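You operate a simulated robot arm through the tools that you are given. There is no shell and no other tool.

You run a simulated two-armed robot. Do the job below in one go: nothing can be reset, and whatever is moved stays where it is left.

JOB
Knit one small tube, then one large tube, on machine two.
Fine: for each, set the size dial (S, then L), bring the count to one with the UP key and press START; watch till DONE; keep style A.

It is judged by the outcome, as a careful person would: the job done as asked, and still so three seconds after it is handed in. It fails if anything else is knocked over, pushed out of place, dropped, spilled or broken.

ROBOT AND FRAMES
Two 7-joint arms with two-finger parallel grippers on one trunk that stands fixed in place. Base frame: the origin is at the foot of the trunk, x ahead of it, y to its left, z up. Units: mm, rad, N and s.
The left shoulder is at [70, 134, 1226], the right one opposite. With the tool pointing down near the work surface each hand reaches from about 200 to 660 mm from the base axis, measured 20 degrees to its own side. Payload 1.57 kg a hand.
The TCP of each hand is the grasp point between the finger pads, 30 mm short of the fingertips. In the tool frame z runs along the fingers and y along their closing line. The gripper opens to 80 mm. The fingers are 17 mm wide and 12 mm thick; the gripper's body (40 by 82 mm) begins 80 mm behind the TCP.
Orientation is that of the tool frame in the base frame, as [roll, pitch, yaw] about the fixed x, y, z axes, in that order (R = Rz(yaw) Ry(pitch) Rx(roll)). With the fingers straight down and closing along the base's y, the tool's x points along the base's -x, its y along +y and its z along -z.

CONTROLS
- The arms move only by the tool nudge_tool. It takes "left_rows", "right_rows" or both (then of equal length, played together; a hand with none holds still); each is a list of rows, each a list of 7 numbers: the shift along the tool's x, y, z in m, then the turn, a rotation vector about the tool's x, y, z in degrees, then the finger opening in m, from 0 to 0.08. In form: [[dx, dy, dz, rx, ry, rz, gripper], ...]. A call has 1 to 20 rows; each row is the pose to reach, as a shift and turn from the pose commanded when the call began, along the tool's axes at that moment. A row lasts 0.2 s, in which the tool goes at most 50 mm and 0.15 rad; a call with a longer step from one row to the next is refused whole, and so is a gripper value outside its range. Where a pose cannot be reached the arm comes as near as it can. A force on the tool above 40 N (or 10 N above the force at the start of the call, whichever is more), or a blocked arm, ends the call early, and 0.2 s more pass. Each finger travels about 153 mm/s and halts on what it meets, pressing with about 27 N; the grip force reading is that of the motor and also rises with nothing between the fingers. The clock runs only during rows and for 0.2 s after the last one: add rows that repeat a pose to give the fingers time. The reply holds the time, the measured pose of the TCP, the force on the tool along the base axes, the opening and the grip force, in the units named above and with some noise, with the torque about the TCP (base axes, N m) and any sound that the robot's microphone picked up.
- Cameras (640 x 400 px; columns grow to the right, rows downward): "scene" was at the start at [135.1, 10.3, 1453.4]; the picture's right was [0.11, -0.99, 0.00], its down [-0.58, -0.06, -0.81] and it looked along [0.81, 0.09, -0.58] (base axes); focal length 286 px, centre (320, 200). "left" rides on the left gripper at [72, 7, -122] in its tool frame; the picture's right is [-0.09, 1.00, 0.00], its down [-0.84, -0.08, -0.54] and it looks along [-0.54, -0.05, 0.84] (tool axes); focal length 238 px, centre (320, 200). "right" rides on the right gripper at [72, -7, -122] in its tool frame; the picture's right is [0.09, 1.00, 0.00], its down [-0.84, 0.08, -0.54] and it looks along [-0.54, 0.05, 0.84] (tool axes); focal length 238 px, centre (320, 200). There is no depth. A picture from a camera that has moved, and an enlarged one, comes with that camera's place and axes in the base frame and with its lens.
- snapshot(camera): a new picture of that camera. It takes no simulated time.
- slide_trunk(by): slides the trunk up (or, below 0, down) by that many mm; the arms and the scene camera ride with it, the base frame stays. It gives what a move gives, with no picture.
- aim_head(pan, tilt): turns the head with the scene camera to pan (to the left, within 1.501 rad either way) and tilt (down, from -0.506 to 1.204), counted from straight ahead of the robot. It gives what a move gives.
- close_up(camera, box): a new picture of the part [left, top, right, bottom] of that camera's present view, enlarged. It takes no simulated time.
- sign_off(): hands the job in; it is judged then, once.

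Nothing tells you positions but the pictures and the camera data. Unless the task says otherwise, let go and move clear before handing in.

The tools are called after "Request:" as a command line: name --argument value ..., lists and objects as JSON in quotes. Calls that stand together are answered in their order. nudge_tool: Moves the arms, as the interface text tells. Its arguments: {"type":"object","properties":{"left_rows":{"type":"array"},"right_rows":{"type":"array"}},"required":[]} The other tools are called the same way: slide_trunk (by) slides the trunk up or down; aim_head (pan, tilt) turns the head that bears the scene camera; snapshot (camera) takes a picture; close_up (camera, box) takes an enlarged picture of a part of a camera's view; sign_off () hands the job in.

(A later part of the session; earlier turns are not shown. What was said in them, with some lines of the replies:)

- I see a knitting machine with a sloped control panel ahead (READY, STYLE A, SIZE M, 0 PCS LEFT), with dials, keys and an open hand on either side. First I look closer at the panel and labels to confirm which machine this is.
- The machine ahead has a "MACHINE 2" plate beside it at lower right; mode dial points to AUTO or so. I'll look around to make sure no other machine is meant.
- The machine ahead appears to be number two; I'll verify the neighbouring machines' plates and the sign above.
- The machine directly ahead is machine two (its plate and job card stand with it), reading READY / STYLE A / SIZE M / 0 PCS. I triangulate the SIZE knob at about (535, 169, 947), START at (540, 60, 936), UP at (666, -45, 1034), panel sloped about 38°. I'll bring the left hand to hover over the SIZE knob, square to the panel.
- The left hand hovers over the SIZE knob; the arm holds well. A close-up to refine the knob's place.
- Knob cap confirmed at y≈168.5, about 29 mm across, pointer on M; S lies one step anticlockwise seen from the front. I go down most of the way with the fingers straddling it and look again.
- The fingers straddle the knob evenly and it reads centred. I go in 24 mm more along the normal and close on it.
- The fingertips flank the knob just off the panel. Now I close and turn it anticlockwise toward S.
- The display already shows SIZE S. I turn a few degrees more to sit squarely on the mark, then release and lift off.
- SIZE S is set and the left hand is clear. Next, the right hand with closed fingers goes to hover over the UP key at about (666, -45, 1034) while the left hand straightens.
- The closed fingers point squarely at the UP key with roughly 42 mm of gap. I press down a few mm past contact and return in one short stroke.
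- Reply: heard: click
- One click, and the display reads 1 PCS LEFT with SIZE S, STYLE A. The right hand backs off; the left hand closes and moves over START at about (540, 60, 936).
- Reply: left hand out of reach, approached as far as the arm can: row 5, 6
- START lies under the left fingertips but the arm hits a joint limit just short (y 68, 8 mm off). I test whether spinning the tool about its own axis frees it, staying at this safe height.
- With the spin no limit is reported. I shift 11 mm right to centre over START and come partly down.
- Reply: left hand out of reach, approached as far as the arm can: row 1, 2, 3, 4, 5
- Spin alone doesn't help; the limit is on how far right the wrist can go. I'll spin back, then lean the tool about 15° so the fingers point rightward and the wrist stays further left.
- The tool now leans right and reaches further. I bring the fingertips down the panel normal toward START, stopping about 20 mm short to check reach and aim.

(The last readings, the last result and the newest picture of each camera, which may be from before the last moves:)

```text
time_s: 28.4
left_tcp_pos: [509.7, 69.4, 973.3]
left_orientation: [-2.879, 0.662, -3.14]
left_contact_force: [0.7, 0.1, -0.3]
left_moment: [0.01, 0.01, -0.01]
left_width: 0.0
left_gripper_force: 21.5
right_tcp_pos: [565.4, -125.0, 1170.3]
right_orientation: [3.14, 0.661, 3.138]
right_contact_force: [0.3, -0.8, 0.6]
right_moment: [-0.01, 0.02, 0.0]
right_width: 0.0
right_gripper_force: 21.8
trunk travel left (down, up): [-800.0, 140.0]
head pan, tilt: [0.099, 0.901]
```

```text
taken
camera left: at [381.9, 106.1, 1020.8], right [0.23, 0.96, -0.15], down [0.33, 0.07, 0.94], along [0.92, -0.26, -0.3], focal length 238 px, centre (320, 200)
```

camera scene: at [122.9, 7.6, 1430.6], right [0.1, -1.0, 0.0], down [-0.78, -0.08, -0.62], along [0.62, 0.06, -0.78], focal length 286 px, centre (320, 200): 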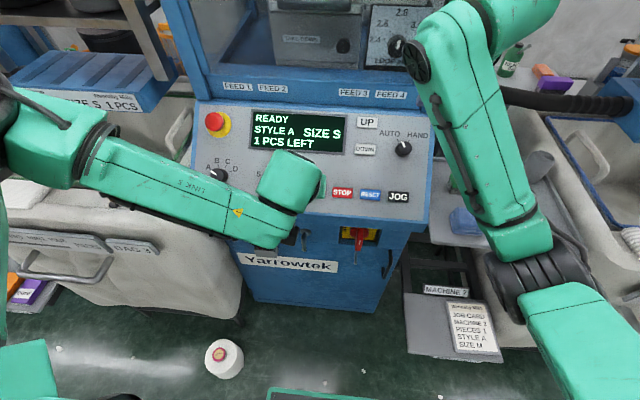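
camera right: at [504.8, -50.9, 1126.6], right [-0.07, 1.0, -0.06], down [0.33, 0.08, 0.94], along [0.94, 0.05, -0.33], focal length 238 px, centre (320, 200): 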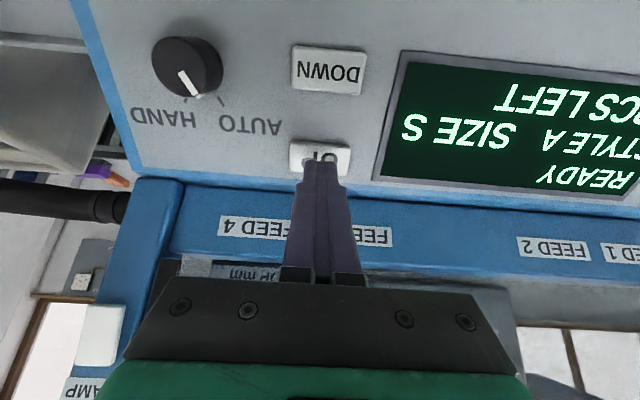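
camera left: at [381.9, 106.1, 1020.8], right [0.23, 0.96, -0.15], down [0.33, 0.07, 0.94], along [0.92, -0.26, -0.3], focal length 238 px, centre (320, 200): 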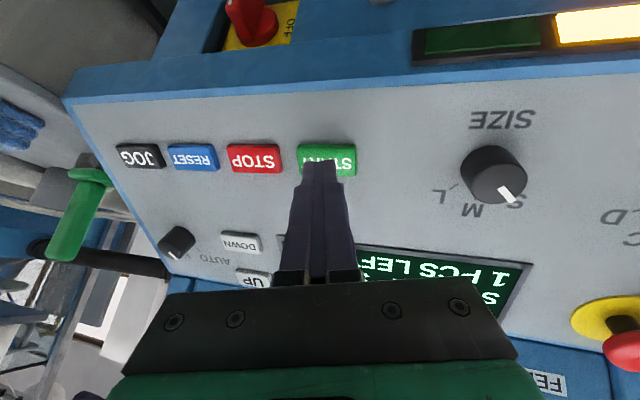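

Reach is good and the fingertips are centred over START, about 19 mm away. I press it now.

Request:
nudge_tool --left_rows '[[0, 0.0026, 0.0097, 0, 0, 0, 0], [0, 0.0041, 0.0155, 0, 0, 0, 0], [0, 0.005, 0.0185, 0, 0, 0, 0], [0, 0.0056, 0.0208, 0, 0, 0, 0], [0, 0.006, 0.0223, 0, 0, 0, 0], [0, 0.0026, 0.0097, 0, 0, 0, 0], [0, 0, 0, 0, 0, 0, 0]]'

Request:
snapshot --camera "left"

Request:
close_up --camera "scene" --box '[200, 90, 440, 240]'

```text
time_s: 30.0
left_tcp_pos: [509.9, 67.2, 974.0]
left_orientation: [-2.879, 0.662, -3.14]
left_contact_force: [-0.5, -0.4, 0.1]
left_moment: [-0.01, 0.03, -0.02]
left_width: 0.1
left_gripper_force: 21.3
right_tcp_pos: [563.2, -124.4, 1170.4]
right_orientation: [3.14, 0.66, 3.14]
right_contact_force: [0.0, 0.5, -0.2]
right_moment: [0.0, 0.0, -0.03]
right_width: 0.1
right_gripper_force: 21.2
trunk travel left (down, up): [-800.0, 140.0]
head pan, tilt: [0.099, 0.901]
heard: click
```

```text
taken
camera left: at [381.1, 106.0, 1022.0], right [0.23, 0.96, -0.15], down [0.33, 0.07, 0.94], along [0.92, -0.26, -0.3], focal length 238 px, centre (320, 200)
```

left: 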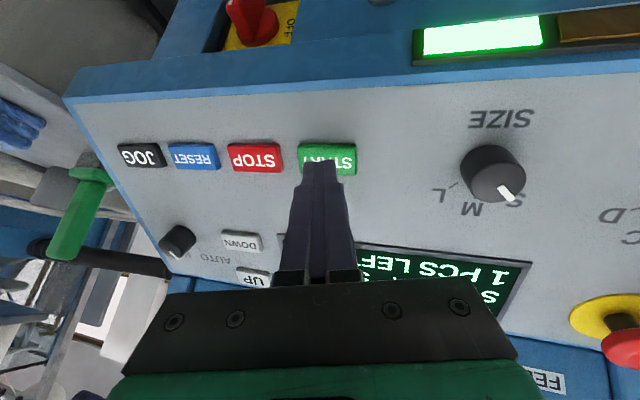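

```text
2.67 times, centred on (320, 165) of scene
camera zoom: at [121.6, 8.5, 1430.7], right [0.1, -1.0, 0.0], down [-0.78, -0.08, -0.62], along [0.62, 0.06, -0.78], focal length 763 px, centre (320, 293)
```

zoom: 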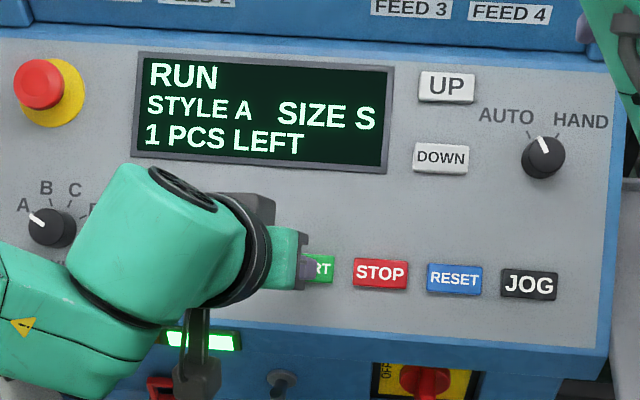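

The machine shows RUN with a green lamp. I back the left hand off a little and wait, watching the display.

Request:
nudge_tool --left_rows '[[0, -0.0065, -0.024, 0, 0, 0, 0], [0, -0.013, -0.048, 0, 0, 0, 0], [0, -0.013, -0.048, 0, 0, 0, 0], [0, -0.013, -0.048, 0, 0, 0, 0], [0, -0.013, -0.048, 0, 0, 0, 0], [0, -0.013, -0.048, 0, 0, 0, 0], [0, -0.013, -0.048, 0, 0, 0, 0], [0, -0.013, -0.048, 0, 0, 0, 0], [0, -0.013, -0.048, 0, 0, 0, 0], [0, -0.013, -0.048, 0, 0, 0, 0], [0, -0.013, -0.048, 0, 0, 0, 0], [0, -0.013, -0.048, 0, 0, 0, 0], [0, -0.013, -0.048, 0, 0, 0, 0], [0, -0.013, -0.048, 0, 0, 0, 0], [0, -0.013, -0.048, 0, 0, 0, 0]]'

Request:
snapshot --camera "scene"

Request:
close_up --camera "scene" --box '[200, 90, 440, 240]'

```text
time_s: 33.2
left_tcp_pos: [481.2, 66.4, 1013.2]
left_orientation: [-2.879, 0.659, -3.14]
left_contact_force: [-0.1, 0.2, 0.1]
left_moment: [0.0, -0.01, 0.01]
left_width: 0.0
left_gripper_force: 21.5
right_tcp_pos: [564.1, -125.1, 1169.7]
right_orientation: [3.139, 0.66, 3.14]
right_contact_force: [0.5, -0.2, -0.2]
right_moment: [0.0, 0.03, 0.01]
right_width: 0.0
right_gripper_force: 20.9
trunk travel left (down, up): [-800.0, 140.0]
head pan, tilt: [0.099, 0.901]
```

```text
taken
camera scene: at [123.1, 8.3, 1430.6], right [0.1, -1.0, 0.0], down [-0.78, -0.08, -0.62], along [0.62, 0.06, -0.78], focal length 286 px, centre (320, 200)
```

scene: 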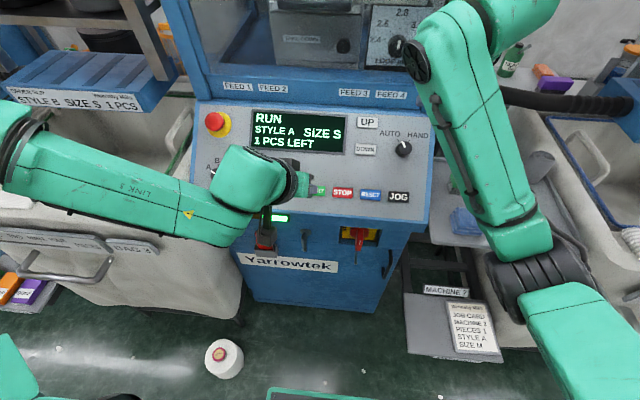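

```text
2.67 times, centred on (320, 165) of scene
camera zoom: at [123.1, 8.3, 1430.6], right [0.1, -1.0, 0.0], down [-0.78, -0.08, -0.62], along [0.62, 0.06, -0.78], focal length 763 px, centre (320, 293)
```

zoom: 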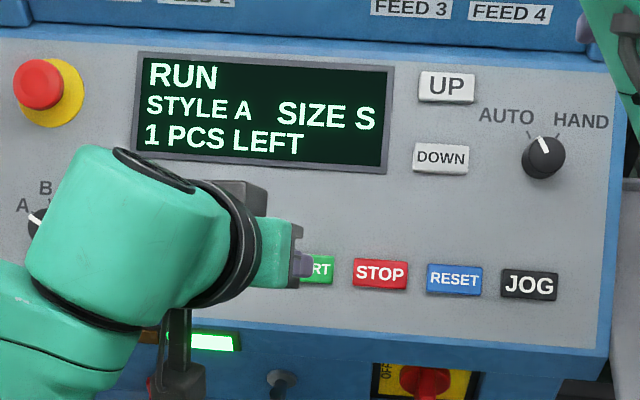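

Still running. While it knits, I move the left hand (well clear) back over the SIZE dial and test in the air that it can spin both ways.

Request:
nudge_tool --left_rows '[[-0.001, 0.024, -0.011, -4, 0, 0, 0.02], [-0.0015, 0.048, -0.021, -8, 0, 0, 0.04], [-0.002, 0.072, -0.032, -12, 0, 0, 0.05], [-0.003, 0.0955, -0.0423, -15, 0, 0, 0.05], [-0.003, 0.0955, -0.0423, -15, 0, 0, 0.05]]'

Request:
nudge_tool --left_rows '[[0, 0, 0, 0, 0, 8, 0.05], [0, 0, 0, 0, 0, 16, 0.05], [0, 0, 0, 0, 0, 24, 0.05], [0, 0, 0, 0, 0, 32, 0.05], [0, 0, 0, 0, 0, 40, 0.05], [0, 0, 0, 0, 0, 48, 0.05], [0, 0, 0, 0, 0, 40, 0.05], [0, 0, 0, 0, 0, 32, 0.05], [0, 0, 0, 0, 0, 24, 0.05], [0, 0, 0, 0, 0, 16, 0.05], [0, 0, 0, 0, 0, 8, 0.05], [0, 0, 0, 0, 0, 0, 0.05]]'

Request:
snapshot --camera "left"

Request:
close_up --camera "scene" --box '[200, 90, 440, 240]'

```text
time_s: 34.4
left_tcp_pos: [471.8, 169.6, 1028.7]
left_orientation: [3.141, 0.661, -3.14]
left_contact_force: [-0.8, 0.1, -0.4]
left_moment: [0.0, 0.04, -0.01]
left_width: 50.0
left_gripper_force: 0.1
right_tcp_pos: [563.7, -125.9, 1170.6]
right_orientation: [3.139, 0.662, 3.14]
right_contact_force: [-1.1, -0.1, -0.6]
right_moment: [0.01, 0.0, -0.05]
right_width: 0.0
right_gripper_force: 21.4
trunk travel left (down, up): [-800.0, 140.0]
head pan, tilt: [0.099, 0.901]
```

```text
time_s: 37.0
left_tcp_pos: [471.7, 169.2, 1027.9]
left_orientation: [-3.139, 0.66, -3.136]
left_contact_force: [-0.2, 0.4, -0.7]
left_moment: [-0.01, 0.0, -0.02]
left_width: 50.0
left_gripper_force: 0.1
right_tcp_pos: [565.1, -124.6, 1169.5]
right_orientation: [3.14, 0.66, 3.141]
right_contact_force: [0.2, 0.8, 0.1]
right_moment: [0.04, 0.01, -0.01]
right_width: 0.1
right_gripper_force: 21.2
trunk travel left (down, up): [-800.0, 140.0]
head pan, tilt: [0.099, 0.901]
```

```text
taken
camera left: at [340.3, 176.6, 1079.9], right [0.07, 1.0, 0.05], down [0.33, -0.07, 0.94], along [0.94, -0.05, -0.33], focal length 238 px, centre (320, 200)
```

left: 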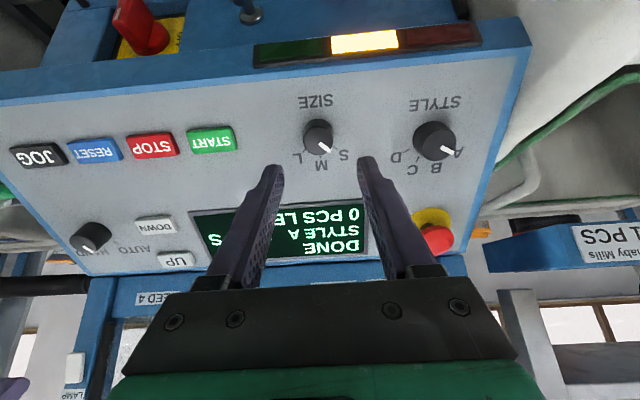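

```text
2.67 times, centred on (320, 165) of scene
camera zoom: at [123.1, 8.4, 1430.6], right [0.1, -1.0, 0.0], down [-0.78, -0.08, -0.62], along [0.62, 0.06, -0.78], focal length 763 px, centre (320, 293)
```

zoom: 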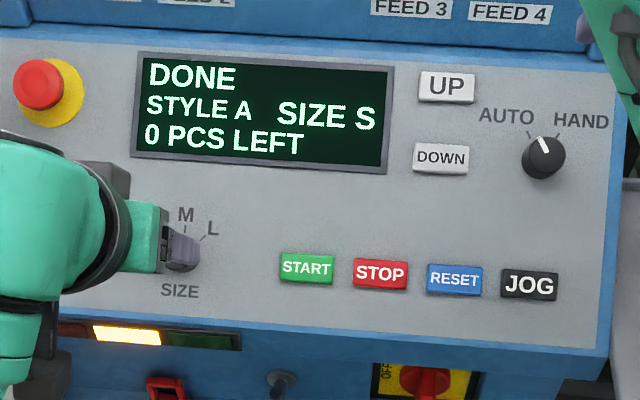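

First tube is DONE with 0 pieces left. Now I take the SIZE dial again, gripping with the hand pre-turned toward S so I can swing it all the way to L.

Request:
nudge_tool --left_rows '[[0, 0, 0, 0, 0, -7.5, 0.05], [0, 0, 0.01, 0, 0, -15, 0.05], [-0.001, -0.001, 0.02, 0, 0, -22.5, 0.05], [-0.0015, -0.001, 0.03, 0, 0, -30, 0.05], [-0.0015, -0.001, 0.04, 0, 0, -37.5, 0.05], [-0.0015, -0.001, 0.05, 0, 0, -45, 0.05], [-0.0015, -0.001, 0.068, 0, 0, -45, 0.05], [-0.0015, -0.001, 0.083, 0, 0, -45, 0.05], [-0.0015, -0.001, 0.083, 0, 0, -45, 0.045]]'

Request:
close_up --camera "left" --box '[200, 80, 440, 230]'

```text
time_s: 39.0
left_tcp_pos: [523.8, 169.3, 962.2]
left_orientation: [-2.638, 0.449, -2.237]
left_contact_force: [-0.4, -0.2, 1.1]
left_moment: [0.01, 0.01, 0.02]
left_width: 44.9
left_gripper_force: 0.1
right_tcp_pos: [563.6, -125.1, 1169.4]
right_orientation: [3.14, 0.662, 3.14]
right_contact_force: [0.2, 0.2, -0.1]
right_moment: [0.03, -0.02, 0.02]
right_width: 0.1
right_gripper_force: 21.4
trunk travel left (down, up): [-800.0, 140.0]
head pan, tilt: [0.099, 0.901]
```

```text
2.67 times, centred on (320, 155) of left
camera zoom: at [405.2, 124.0, 1024.5], right [-0.51, 0.77, -0.39], down [0.18, 0.54, 0.82], along [0.84, 0.35, -0.41], focal length 636 px, centre (320, 320)
```

zoom: 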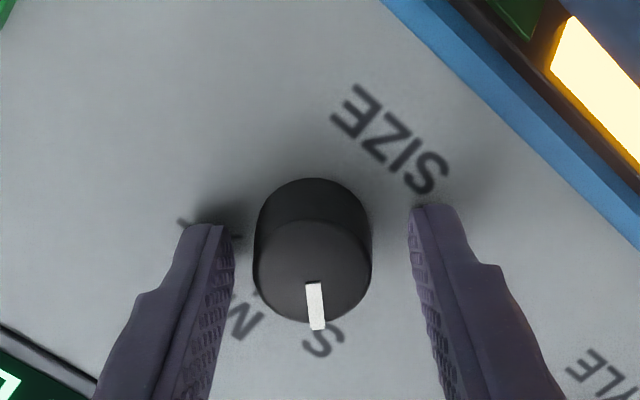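

The knob sits between the fingers. I close and turn it clockwise through M to L.

Request:
nudge_tool --left_rows '[[0, -0.001, 0, 0, 0, 0, 0.02], [0, -0.001, 0, 0, 0, 0, 0.02], [0, -0.001, 0, 0, 0, 7.5, 0.02], [0, -0.001, 0, 0, 0, 15, 0.02], [0, -0.001, 0, 0, 0, 22.5, 0.02], [0, -0.001, 0, 0, 0, 30, 0.02], [0, -0.001, 0, 0, 0, 37.5, 0.02], [0, -0.001, 0, 0, 0, 45, 0.02], [0, -0.001, 0, 0, 0, 52.5, 0.02], [0, -0.001, 0, 0, 0, 60, 0.02], [0, -0.001, 0, 0, 0, 67.5, 0.02], [0, -0.001, 0, 0, 0, 75, 0.02], [0, -0.001, 0, 0, 0, 82.5, 0.02], [0, -0.001, 0, 0, 0, 88, 0.02], [0, -0.001, 0, 0, 0, 88, 0.02]]'

Request:
close_up --camera "left" --box '[200, 80, 440, 230]'

Request:
close_up --camera "scene" --box '[200, 90, 440, 240]'

```text
time_s: 42.2
left_tcp_pos: [525.0, 167.7, 963.7]
left_orientation: [2.654, 0.464, 2.272]
left_contact_force: [1.1, -1.4, -3.4]
left_moment: [0.11, 0.17, 0.07]
left_width: 29.2
left_gripper_force: 38.9
right_tcp_pos: [563.7, -124.7, 1169.5]
right_orientation: [3.14, 0.658, 3.14]
right_contact_force: [0.4, -0.6, -0.4]
right_moment: [0.03, -0.02, -0.01]
right_width: 0.0
right_gripper_force: 20.9
trunk travel left (down, up): [-800.0, 140.0]
head pan, tilt: [0.099, 0.901]
```

```text
2.67 times, centred on (320, 155) of left
camera zoom: at [412.1, 222.2, 1030.4], right [0.59, 0.66, 0.46], down [0.11, -0.63, 0.77], along [0.8, -0.41, -0.44], focal length 636 px, centre (320, 320)
```

zoom: 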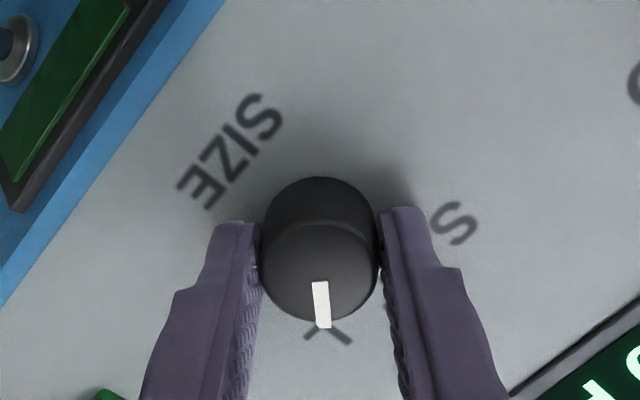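

```text
2.67 times, centred on (320, 165) of scene
camera zoom: at [123.8, 8.3, 1430.5], right [0.1, -1.0, 0.0], down [-0.78, -0.08, -0.62], along [0.62, 0.06, -0.78], focal length 763 px, centre (320, 293)
```

zoom: 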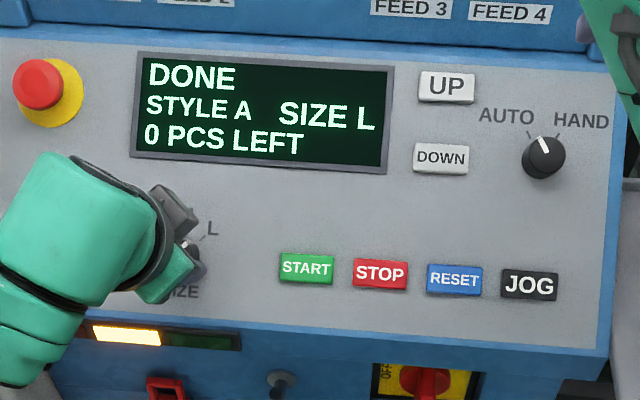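

Display shows SIZE L. I release, lift straight off and verify the pointer.

Request:
nudge_tool --left_rows '[[0, 0, 0, 0, 0, 0, 0.05], [0, 0, 0, 0, 0, 0, 0.05], [0, 0, -0.02, 0, 0, 0, 0.05], [0, 0, -0.05, 0, 0, 0, 0.05], [0, 0, -0.08, 0, 0, -7, 0.05], [0, 0, -0.083, 0, 0, -15, 0.05], [0, 0, -0.083, 0, 0, -23, 0.05], [0, 0, -0.083, 0, 0, -31, 0.05], [0, 0, -0.083, 0, 0, -39, 0.05], [0, 0, -0.083, 0, 0, -43, 0.05], [0, 0, -0.083, 0, 0, -43, 0.05]]'

Request:
close_up --camera "left" --box '[200, 80, 440, 230]'

Request:
close_up --camera "scene" --box '[200, 90, 440, 240]'

```text
time_s: 44.6
left_tcp_pos: [473.6, 167.9, 1030.0]
left_orientation: [3.141, 0.659, -3.138]
left_contact_force: [-0.1, -0.6, 0.5]
left_moment: [0.04, 0.02, -0.01]
left_width: 50.2
left_gripper_force: 0.1
right_tcp_pos: [563.6, -124.8, 1170.2]
right_orientation: [3.14, 0.661, 3.14]
right_contact_force: [-0.3, -0.2, 0.8]
right_moment: [0.01, 0.03, -0.04]
right_width: 0.0
right_gripper_force: 21.3
trunk travel left (down, up): [-800.0, 140.0]
head pan, tilt: [0.099, 0.901]
```

```text
2.67 times, centred on (320, 155) of left
camera zoom: at [341.9, 174.8, 1081.6], right [0.07, 1.0, 0.06], down [0.33, -0.08, 0.94], along [0.94, -0.05, -0.33], focal length 636 px, centre (320, 320)
```

zoom: 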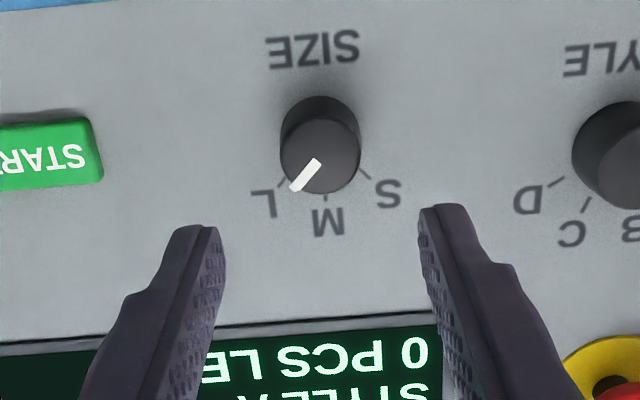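

```text
2.67 times, centred on (320, 165) of scene
camera zoom: at [123.0, 8.3, 1430.6], right [0.1, -1.0, 0.0], down [-0.78, -0.08, -0.62], along [0.62, 0.06, -0.78], focal length 763 px, centre (320, 293)
```

zoom: 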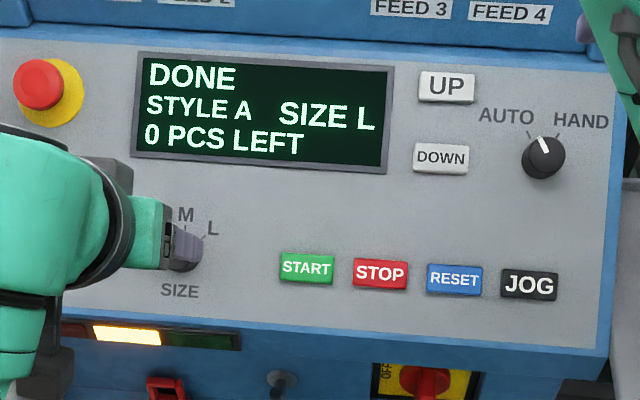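

L is set. Now the right hand retraces its path to the UP key and presses once.

Request:
nudge_tool --right_rows '[[0, 0.03, 0.02, 0, 0, 0, 0], [0, 0.06, 0.05, 0, 0, 0, 0], [0, 0.08, 0.085, 0, 0, 0, 0], [0, 0.08, 0.118, 0, 0, 0, 0], [0, 0.08, 0.134, 0, 0, 0, 0], [0, 0.08, 0.14, 0, 0, 0, 0], [0, 0.08, 0.143, 0, 0, 0, 0], [0, 0.08, 0.145, 0, 0, 0, 0], [0, 0.08, 0.135, 0, 0, 0, 0], [0, 0.08, 0.12, 0, 0, 0, 0]]'

Request:
snapshot --camera "right"

Request:
close_up --camera "scene" --box '[200, 90, 440, 240]'

```text
time_s: 46.8
left_tcp_pos: [472.5, 168.9, 1029.7]
left_orientation: [-3.141, 0.662, -3.139]
left_contact_force: [0.2, 0.3, 0.2]
left_moment: [-0.02, 0.0, 0.01]
left_width: 50.2
left_gripper_force: 0.1
right_tcp_pos: [635.0, -45.0, 1077.0]
right_orientation: [3.139, 0.661, -3.141]
right_contact_force: [-0.6, -0.1, 0.2]
right_moment: [0.03, -0.01, 0.02]
right_width: 0.0
right_gripper_force: 21.6
trunk travel left (down, up): [-800.0, 140.0]
head pan, tilt: [0.099, 0.901]
heard: click
```

```text
taken
camera right: at [505.1, -51.0, 1127.4], right [-0.07, 1.0, -0.06], down [0.33, 0.08, 0.94], along [0.94, 0.05, -0.33], focal length 238 px, centre (320, 200)
```

right: 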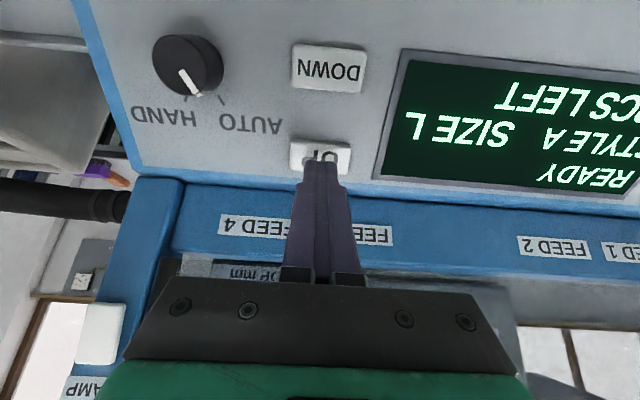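

```text
2.67 times, centred on (320, 165) of scene
camera zoom: at [121.8, 8.5, 1430.7], right [0.1, -0.99, 0.0], down [-0.78, -0.08, -0.62], along [0.62, 0.06, -0.78], focal length 763 px, centre (320, 293)
```

zoom: 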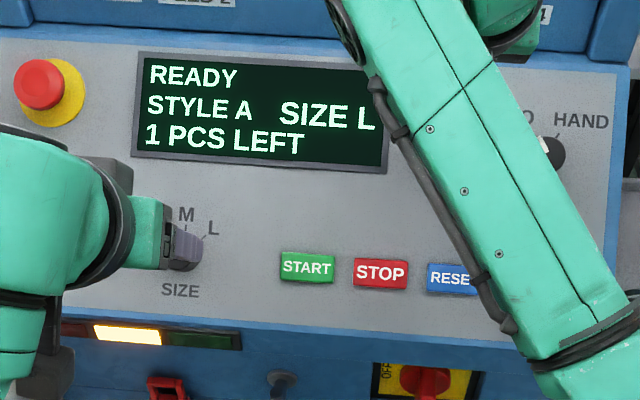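

READY, SIZE L, 1 PCS LEFT. The right hand backs away and the left hand returns, closed and leaning, over START.

Request:
nudge_tool --right_rows '[[0, 0, -0.03, 0, 0, 0, 0], [0, -0.02, -0.065, 0, 0, 0, 0], [0, -0.05, -0.1, 0, 0, 0, 0], [0, -0.08, -0.12, 0, 0, 0, 0], [0, -0.08, -0.12, 0, 0, 0, 0], [0, -0.08, -0.12, 0, 0, 0, 0]]' --left_rows '[[0, 0, 0, 0, 0, 0, 0.03], [0.001, -0.03, 0, 4, 0, 0, 0.0], [0.003, -0.06, 0.005, 8, 0, 0, 0.0], [0.004, -0.09, 0.01, 12, 0, 0, 0.0], [0.0045, -0.101, 0.018, 15, 0, 0, 0.0], [0.0045, -0.101, 0.018, 15, 0, 0, 0.0]]'

Request:
nudge_tool --left_rows '[[0, 0.0045, 0.0155, 0, 0, 0, 0], [0, 0.0085, 0.031, 0, 0, 0, 0], [0, 0.0125, 0.0465, 0, 0, 0, 0], [0, 0.0125, 0.0465, 0, 0, 0, 0]]'

Request:
snapshot --camera "left"

```text
time_s: 48.2
left_tcp_pos: [481.1, 66.5, 1012.7]
left_orientation: [-2.879, 0.658, -3.138]
left_contact_force: [-1.0, 0.4, -0.6]
left_moment: [0.01, -0.03, -0.01]
left_width: 0.0
left_gripper_force: 21.3
right_tcp_pos: [562.1, -125.2, 1169.3]
right_orientation: [3.14, 0.661, 3.14]
right_contact_force: [-0.7, -0.1, -0.5]
right_moment: [0.01, 0.02, -0.01]
right_width: 0.0
right_gripper_force: 20.8
trunk travel left (down, up): [-800.0, 140.0]
head pan, tilt: [0.099, 0.901]
```

```text
time_s: 49.2
left_tcp_pos: [511.1, 67.7, 974.4]
left_orientation: [-2.88, 0.659, -3.139]
left_contact_force: [1.1, -0.1, -0.7]
left_moment: [-0.01, 0.03, 0.01]
left_width: 0.0
left_gripper_force: 21.4
right_tcp_pos: [561.4, -124.9, 1170.2]
right_orientation: [3.14, 0.661, 3.14]
right_contact_force: [-0.1, -0.5, -0.3]
right_moment: [-0.02, 0.04, -0.02]
right_width: 0.0
right_gripper_force: 21.3
trunk travel left (down, up): [-800.0, 140.0]
head pan, tilt: [0.099, 0.901]
```

```text
taken
camera left: at [382.8, 105.8, 1021.0], right [0.23, 0.96, -0.15], down [0.33, 0.07, 0.94], along [0.92, -0.26, -0.3], focal length 238 px, centre (320, 200)
```

left: 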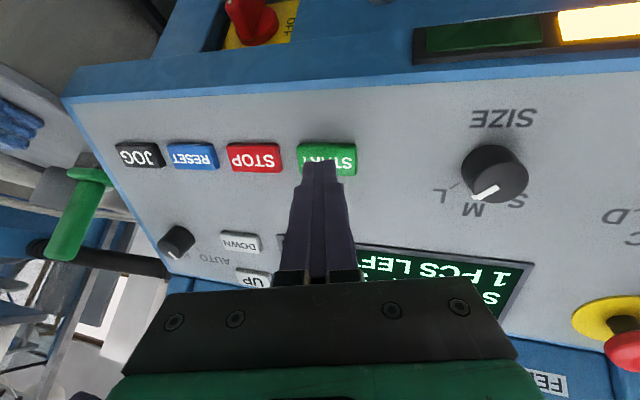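

The fingertips are over START just as before the first press. I press it once and pull back.

Request:
nudge_tool --left_rows '[[0, 0.0026, 0.0097, 0, 0, 0, 0], [0, 0.0041, 0.0155, 0, 0, 0, 0], [0, 0.005, 0.0185, 0, 0, 0, 0], [0, 0.0056, 0.0208, 0, 0, 0, 0], [0, 0.006, 0.0223, 0, 0, 0, 0], [0, 0.0026, 0.0097, 0, 0, 0, 0], [0, 0, 0, 0, 0, 0, 0]]'

Request:
close_up --camera "scene" --box '[200, 90, 440, 240]'

```text
time_s: 50.8
left_tcp_pos: [510.5, 67.5, 974.0]
left_orientation: [-2.88, 0.66, -3.138]
left_contact_force: [0.2, 0.1, 0.2]
left_moment: [0.02, 0.0, 0.0]
left_width: 0.1
left_gripper_force: 22.0
right_tcp_pos: [560.3, -124.8, 1170.0]
right_orientation: [3.14, 0.661, 3.14]
right_contact_force: [-0.4, -0.1, -0.1]
right_moment: [-0.01, 0.01, 0.03]
right_width: 0.2
right_gripper_force: 20.7
trunk travel left (down, up): [-800.0, 140.0]
head pan, tilt: [0.099, 0.901]
heard: click
```

```text
2.67 times, centred on (320, 165) of scene
camera zoom: at [121.6, 8.6, 1430.7], right [0.1, -1.0, 0.0], down [-0.78, -0.08, -0.62], along [0.62, 0.06, -0.78], focal length 763 px, centre (320, 293)
```

zoom: 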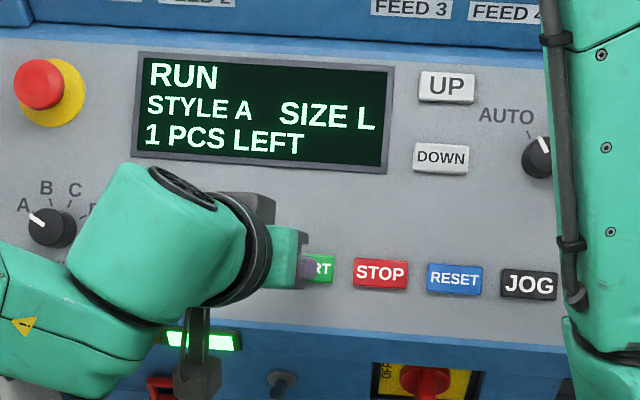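

RUN again, size L. I withdraw the left hand well off the panel and wait.

Request:
nudge_tool --left_rows '[[0, -0.0065, -0.024, 0, 0, 0, 0], [0, -0.013, -0.048, 0, 0, 0, 0], [0, 0.005, -0.06, -3, 0, 0, 0.0], [0, 0.035, -0.075, -7, 0, 0, 0.0], [0, 0.065, -0.09, -11, 0, 0, 0.0], [0, 0.09, -0.105, -15, 0, 0, 0.0], [0, 0.09, -0.12, -15, 0, 0, 0.0], [0, 0.09, -0.12, -15, 0, 0, 0.0], [0, 0.09, -0.12, -15, 0, 0, 0.0], [0, 0.09, -0.12, -15, 0, 0, 0.0], [0, 0.09, -0.12, -15, 0, 0, 0.0], [0, 0.09, -0.12, -15, 0, 0, 0.0], [0, 0.09, -0.12, -15, 0, 0, 0.0], [0, 0.09, -0.12, -15, 0, 0, 0.0], [0, 0.09, -0.12, -15, 0, 0, 0.0]]'

Request:
snapshot --camera "scene"

```text
time_s: 54.0
left_tcp_pos: [457.5, 175.2, 1044.3]
left_orientation: [-3.132, 0.668, 3.131]
left_contact_force: [0.4, -0.4, -0.7]
left_moment: [-0.02, -0.02, 0.03]
left_width: 0.1
left_gripper_force: 21.6
left hand out of reach, approached as far as the arm can: row 7
right_tcp_pos: [561.5, -124.3, 1169.7]
right_orientation: [3.14, 0.662, 3.139]
right_contact_force: [-1.1, -0.8, -0.6]
right_moment: [0.03, 0.02, 0.0]
right_width: 0.0
right_gripper_force: 21.3
trunk travel left (down, up): [-800.0, 140.0]
head pan, tilt: [0.099, 0.901]
```

```text
taken
camera scene: at [123.1, 8.5, 1430.6], right [0.1, -1.0, 0.0], down [-0.78, -0.08, -0.62], along [0.62, 0.06, -0.78], focal length 286 px, centre (320, 200)
```

scene: 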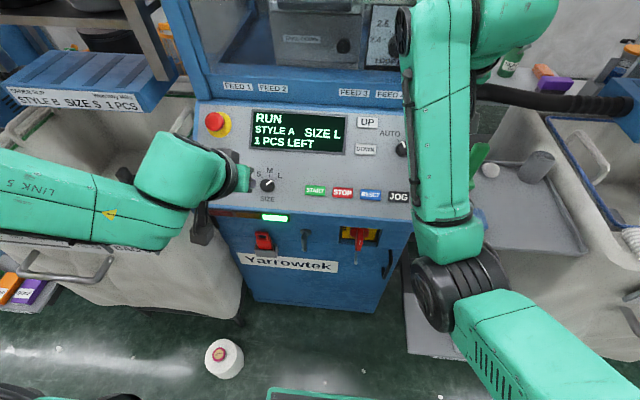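

Still running; both hands are clear of the panel. I wait on.

Request:
nudge_tool --left_rows '[[0, 0, 0, 0, 0, 0, 0], [0, 0, 0, 0, 0, 0, 0], [0, 0, 0, 0, 0, 0, 0], [0, 0, 0, 0, 0, 0, 0], [0, 0, 0, 0, 0, 0, 0], [0, 0, 0, 0, 0, 0, 0], [0, 0, 0, 0, 0, 0, 0], [0, 0, 0, 0, 0, 0, 0], [0, 0, 0, 0, 0, 0, 0], [0, 0, 0, 0, 0, 0, 0], [0, 0, 0, 0, 0, 0, 0], [0, 0, 0, 0, 0, 0, 0], [0, 0, 0, 0, 0, 0, 0], [0, 0, 0, 0, 0, 0, 0], [0, 0, 0, 0, 0, 0, 0], [0, 0, 0, 0, 0, 0, 0], [0, 0, 0, 0, 0, 0, 0], [0, 0, 0, 0, 0, 0, 0], [0, 0, 0, 0, 0, 0, 0], [0, 0, 0, 0, 0, 0, 0]]'

Request:
close_up --camera "scene" --box '[200, 90, 440, 240]'

```text
time_s: 58.2
left_tcp_pos: [458.0, 175.3, 1045.1]
left_orientation: [-3.13, 0.666, 3.132]
left_contact_force: [-0.9, 0.3, 0.1]
left_moment: [0.05, -0.01, 0.01]
left_width: 0.0
left_gripper_force: 20.7
right_tcp_pos: [562.0, -124.9, 1170.8]
right_orientation: [3.139, 0.661, 3.139]
right_contact_force: [0.2, -0.6, -0.3]
right_moment: [-0.01, 0.02, 0.02]
right_width: 0.0
right_gripper_force: 21.0
trunk travel left (down, up): [-800.0, 140.0]
head pan, tilt: [0.099, 0.901]
```

```text
2.67 times, centred on (320, 165) of scene
camera zoom: at [123.1, 8.4, 1430.6], right [0.1, -1.0, 0.0], down [-0.78, -0.08, -0.62], along [0.62, 0.06, -0.78], focal length 763 px, centre (320, 293)
```

zoom: 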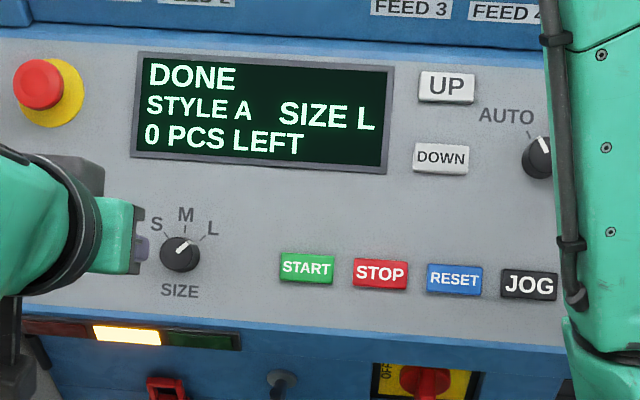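

DONE with SIZE L, STYLE A, 0 PCS LEFT: both tubes are knitted. A last look that nothing else was disturbed before I hand in.

Request:
snapshot --camera "scene"

Request:
snapshot --camera "left"

Request:
snapshot --camera "right"

```text
taken
camera scene: at [123.1, 8.4, 1430.6], right [0.1, -1.0, 0.0], down [-0.78, -0.08, -0.62], along [0.62, 0.06, -0.78], focal length 286 px, centre (320, 200)
```

scene: 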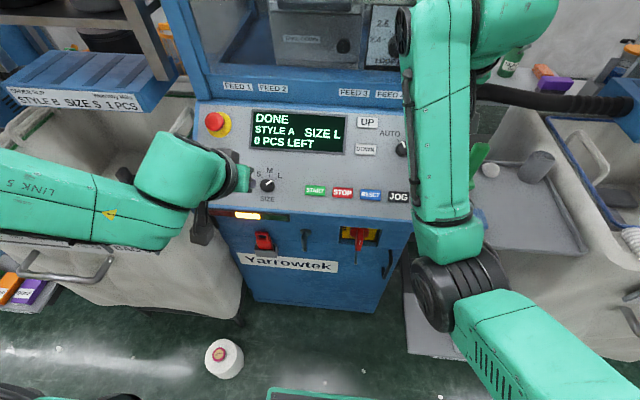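

```text
taken
camera left: at [325.6, 186.1, 1096.0], right [0.09, 0.99, 0.05], down [0.32, -0.08, 0.94], along [0.94, -0.07, -0.33], focal length 238 px, centre (320, 200)
```

left: 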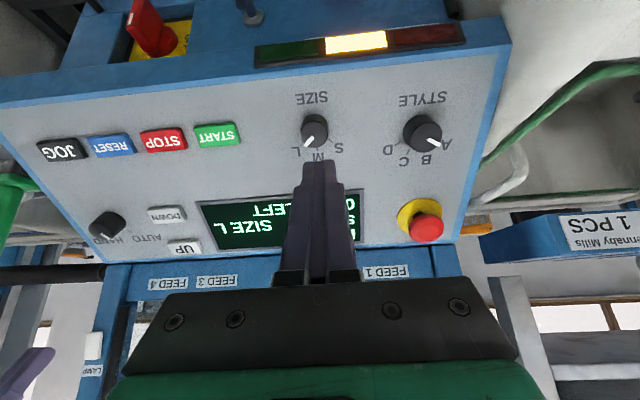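

```text
taken
camera right: at [432.0, -131.0, 1221.1], right [-0.07, 1.0, -0.06], down [0.33, 0.08, 0.94], along [0.94, 0.05, -0.33], focal length 238 px, centre (320, 200)
```

right: 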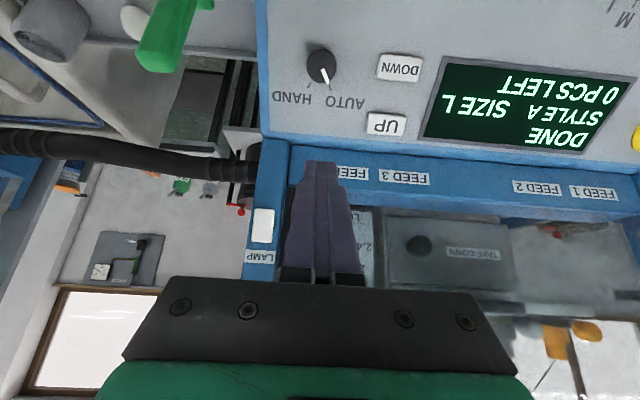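

The panel shows DONE, STYLE A, SIZE L and 0 PCS LEFT. Both hands are clear and everything else is where it was, so I hand in.

Request:
sign_off

```text
The job is handed in.
```

Machine two knitted one small tube and then one large tube. Each run reached DONE with 0 pieces left, and style stayed on A throughout.

For each tube I set the size dial (S, then L), pressed UP once to bring the count to one, and pressed START once. Both hands were clear of the panel when I handed in. In the last pictures nothing else looked moved or knocked over.
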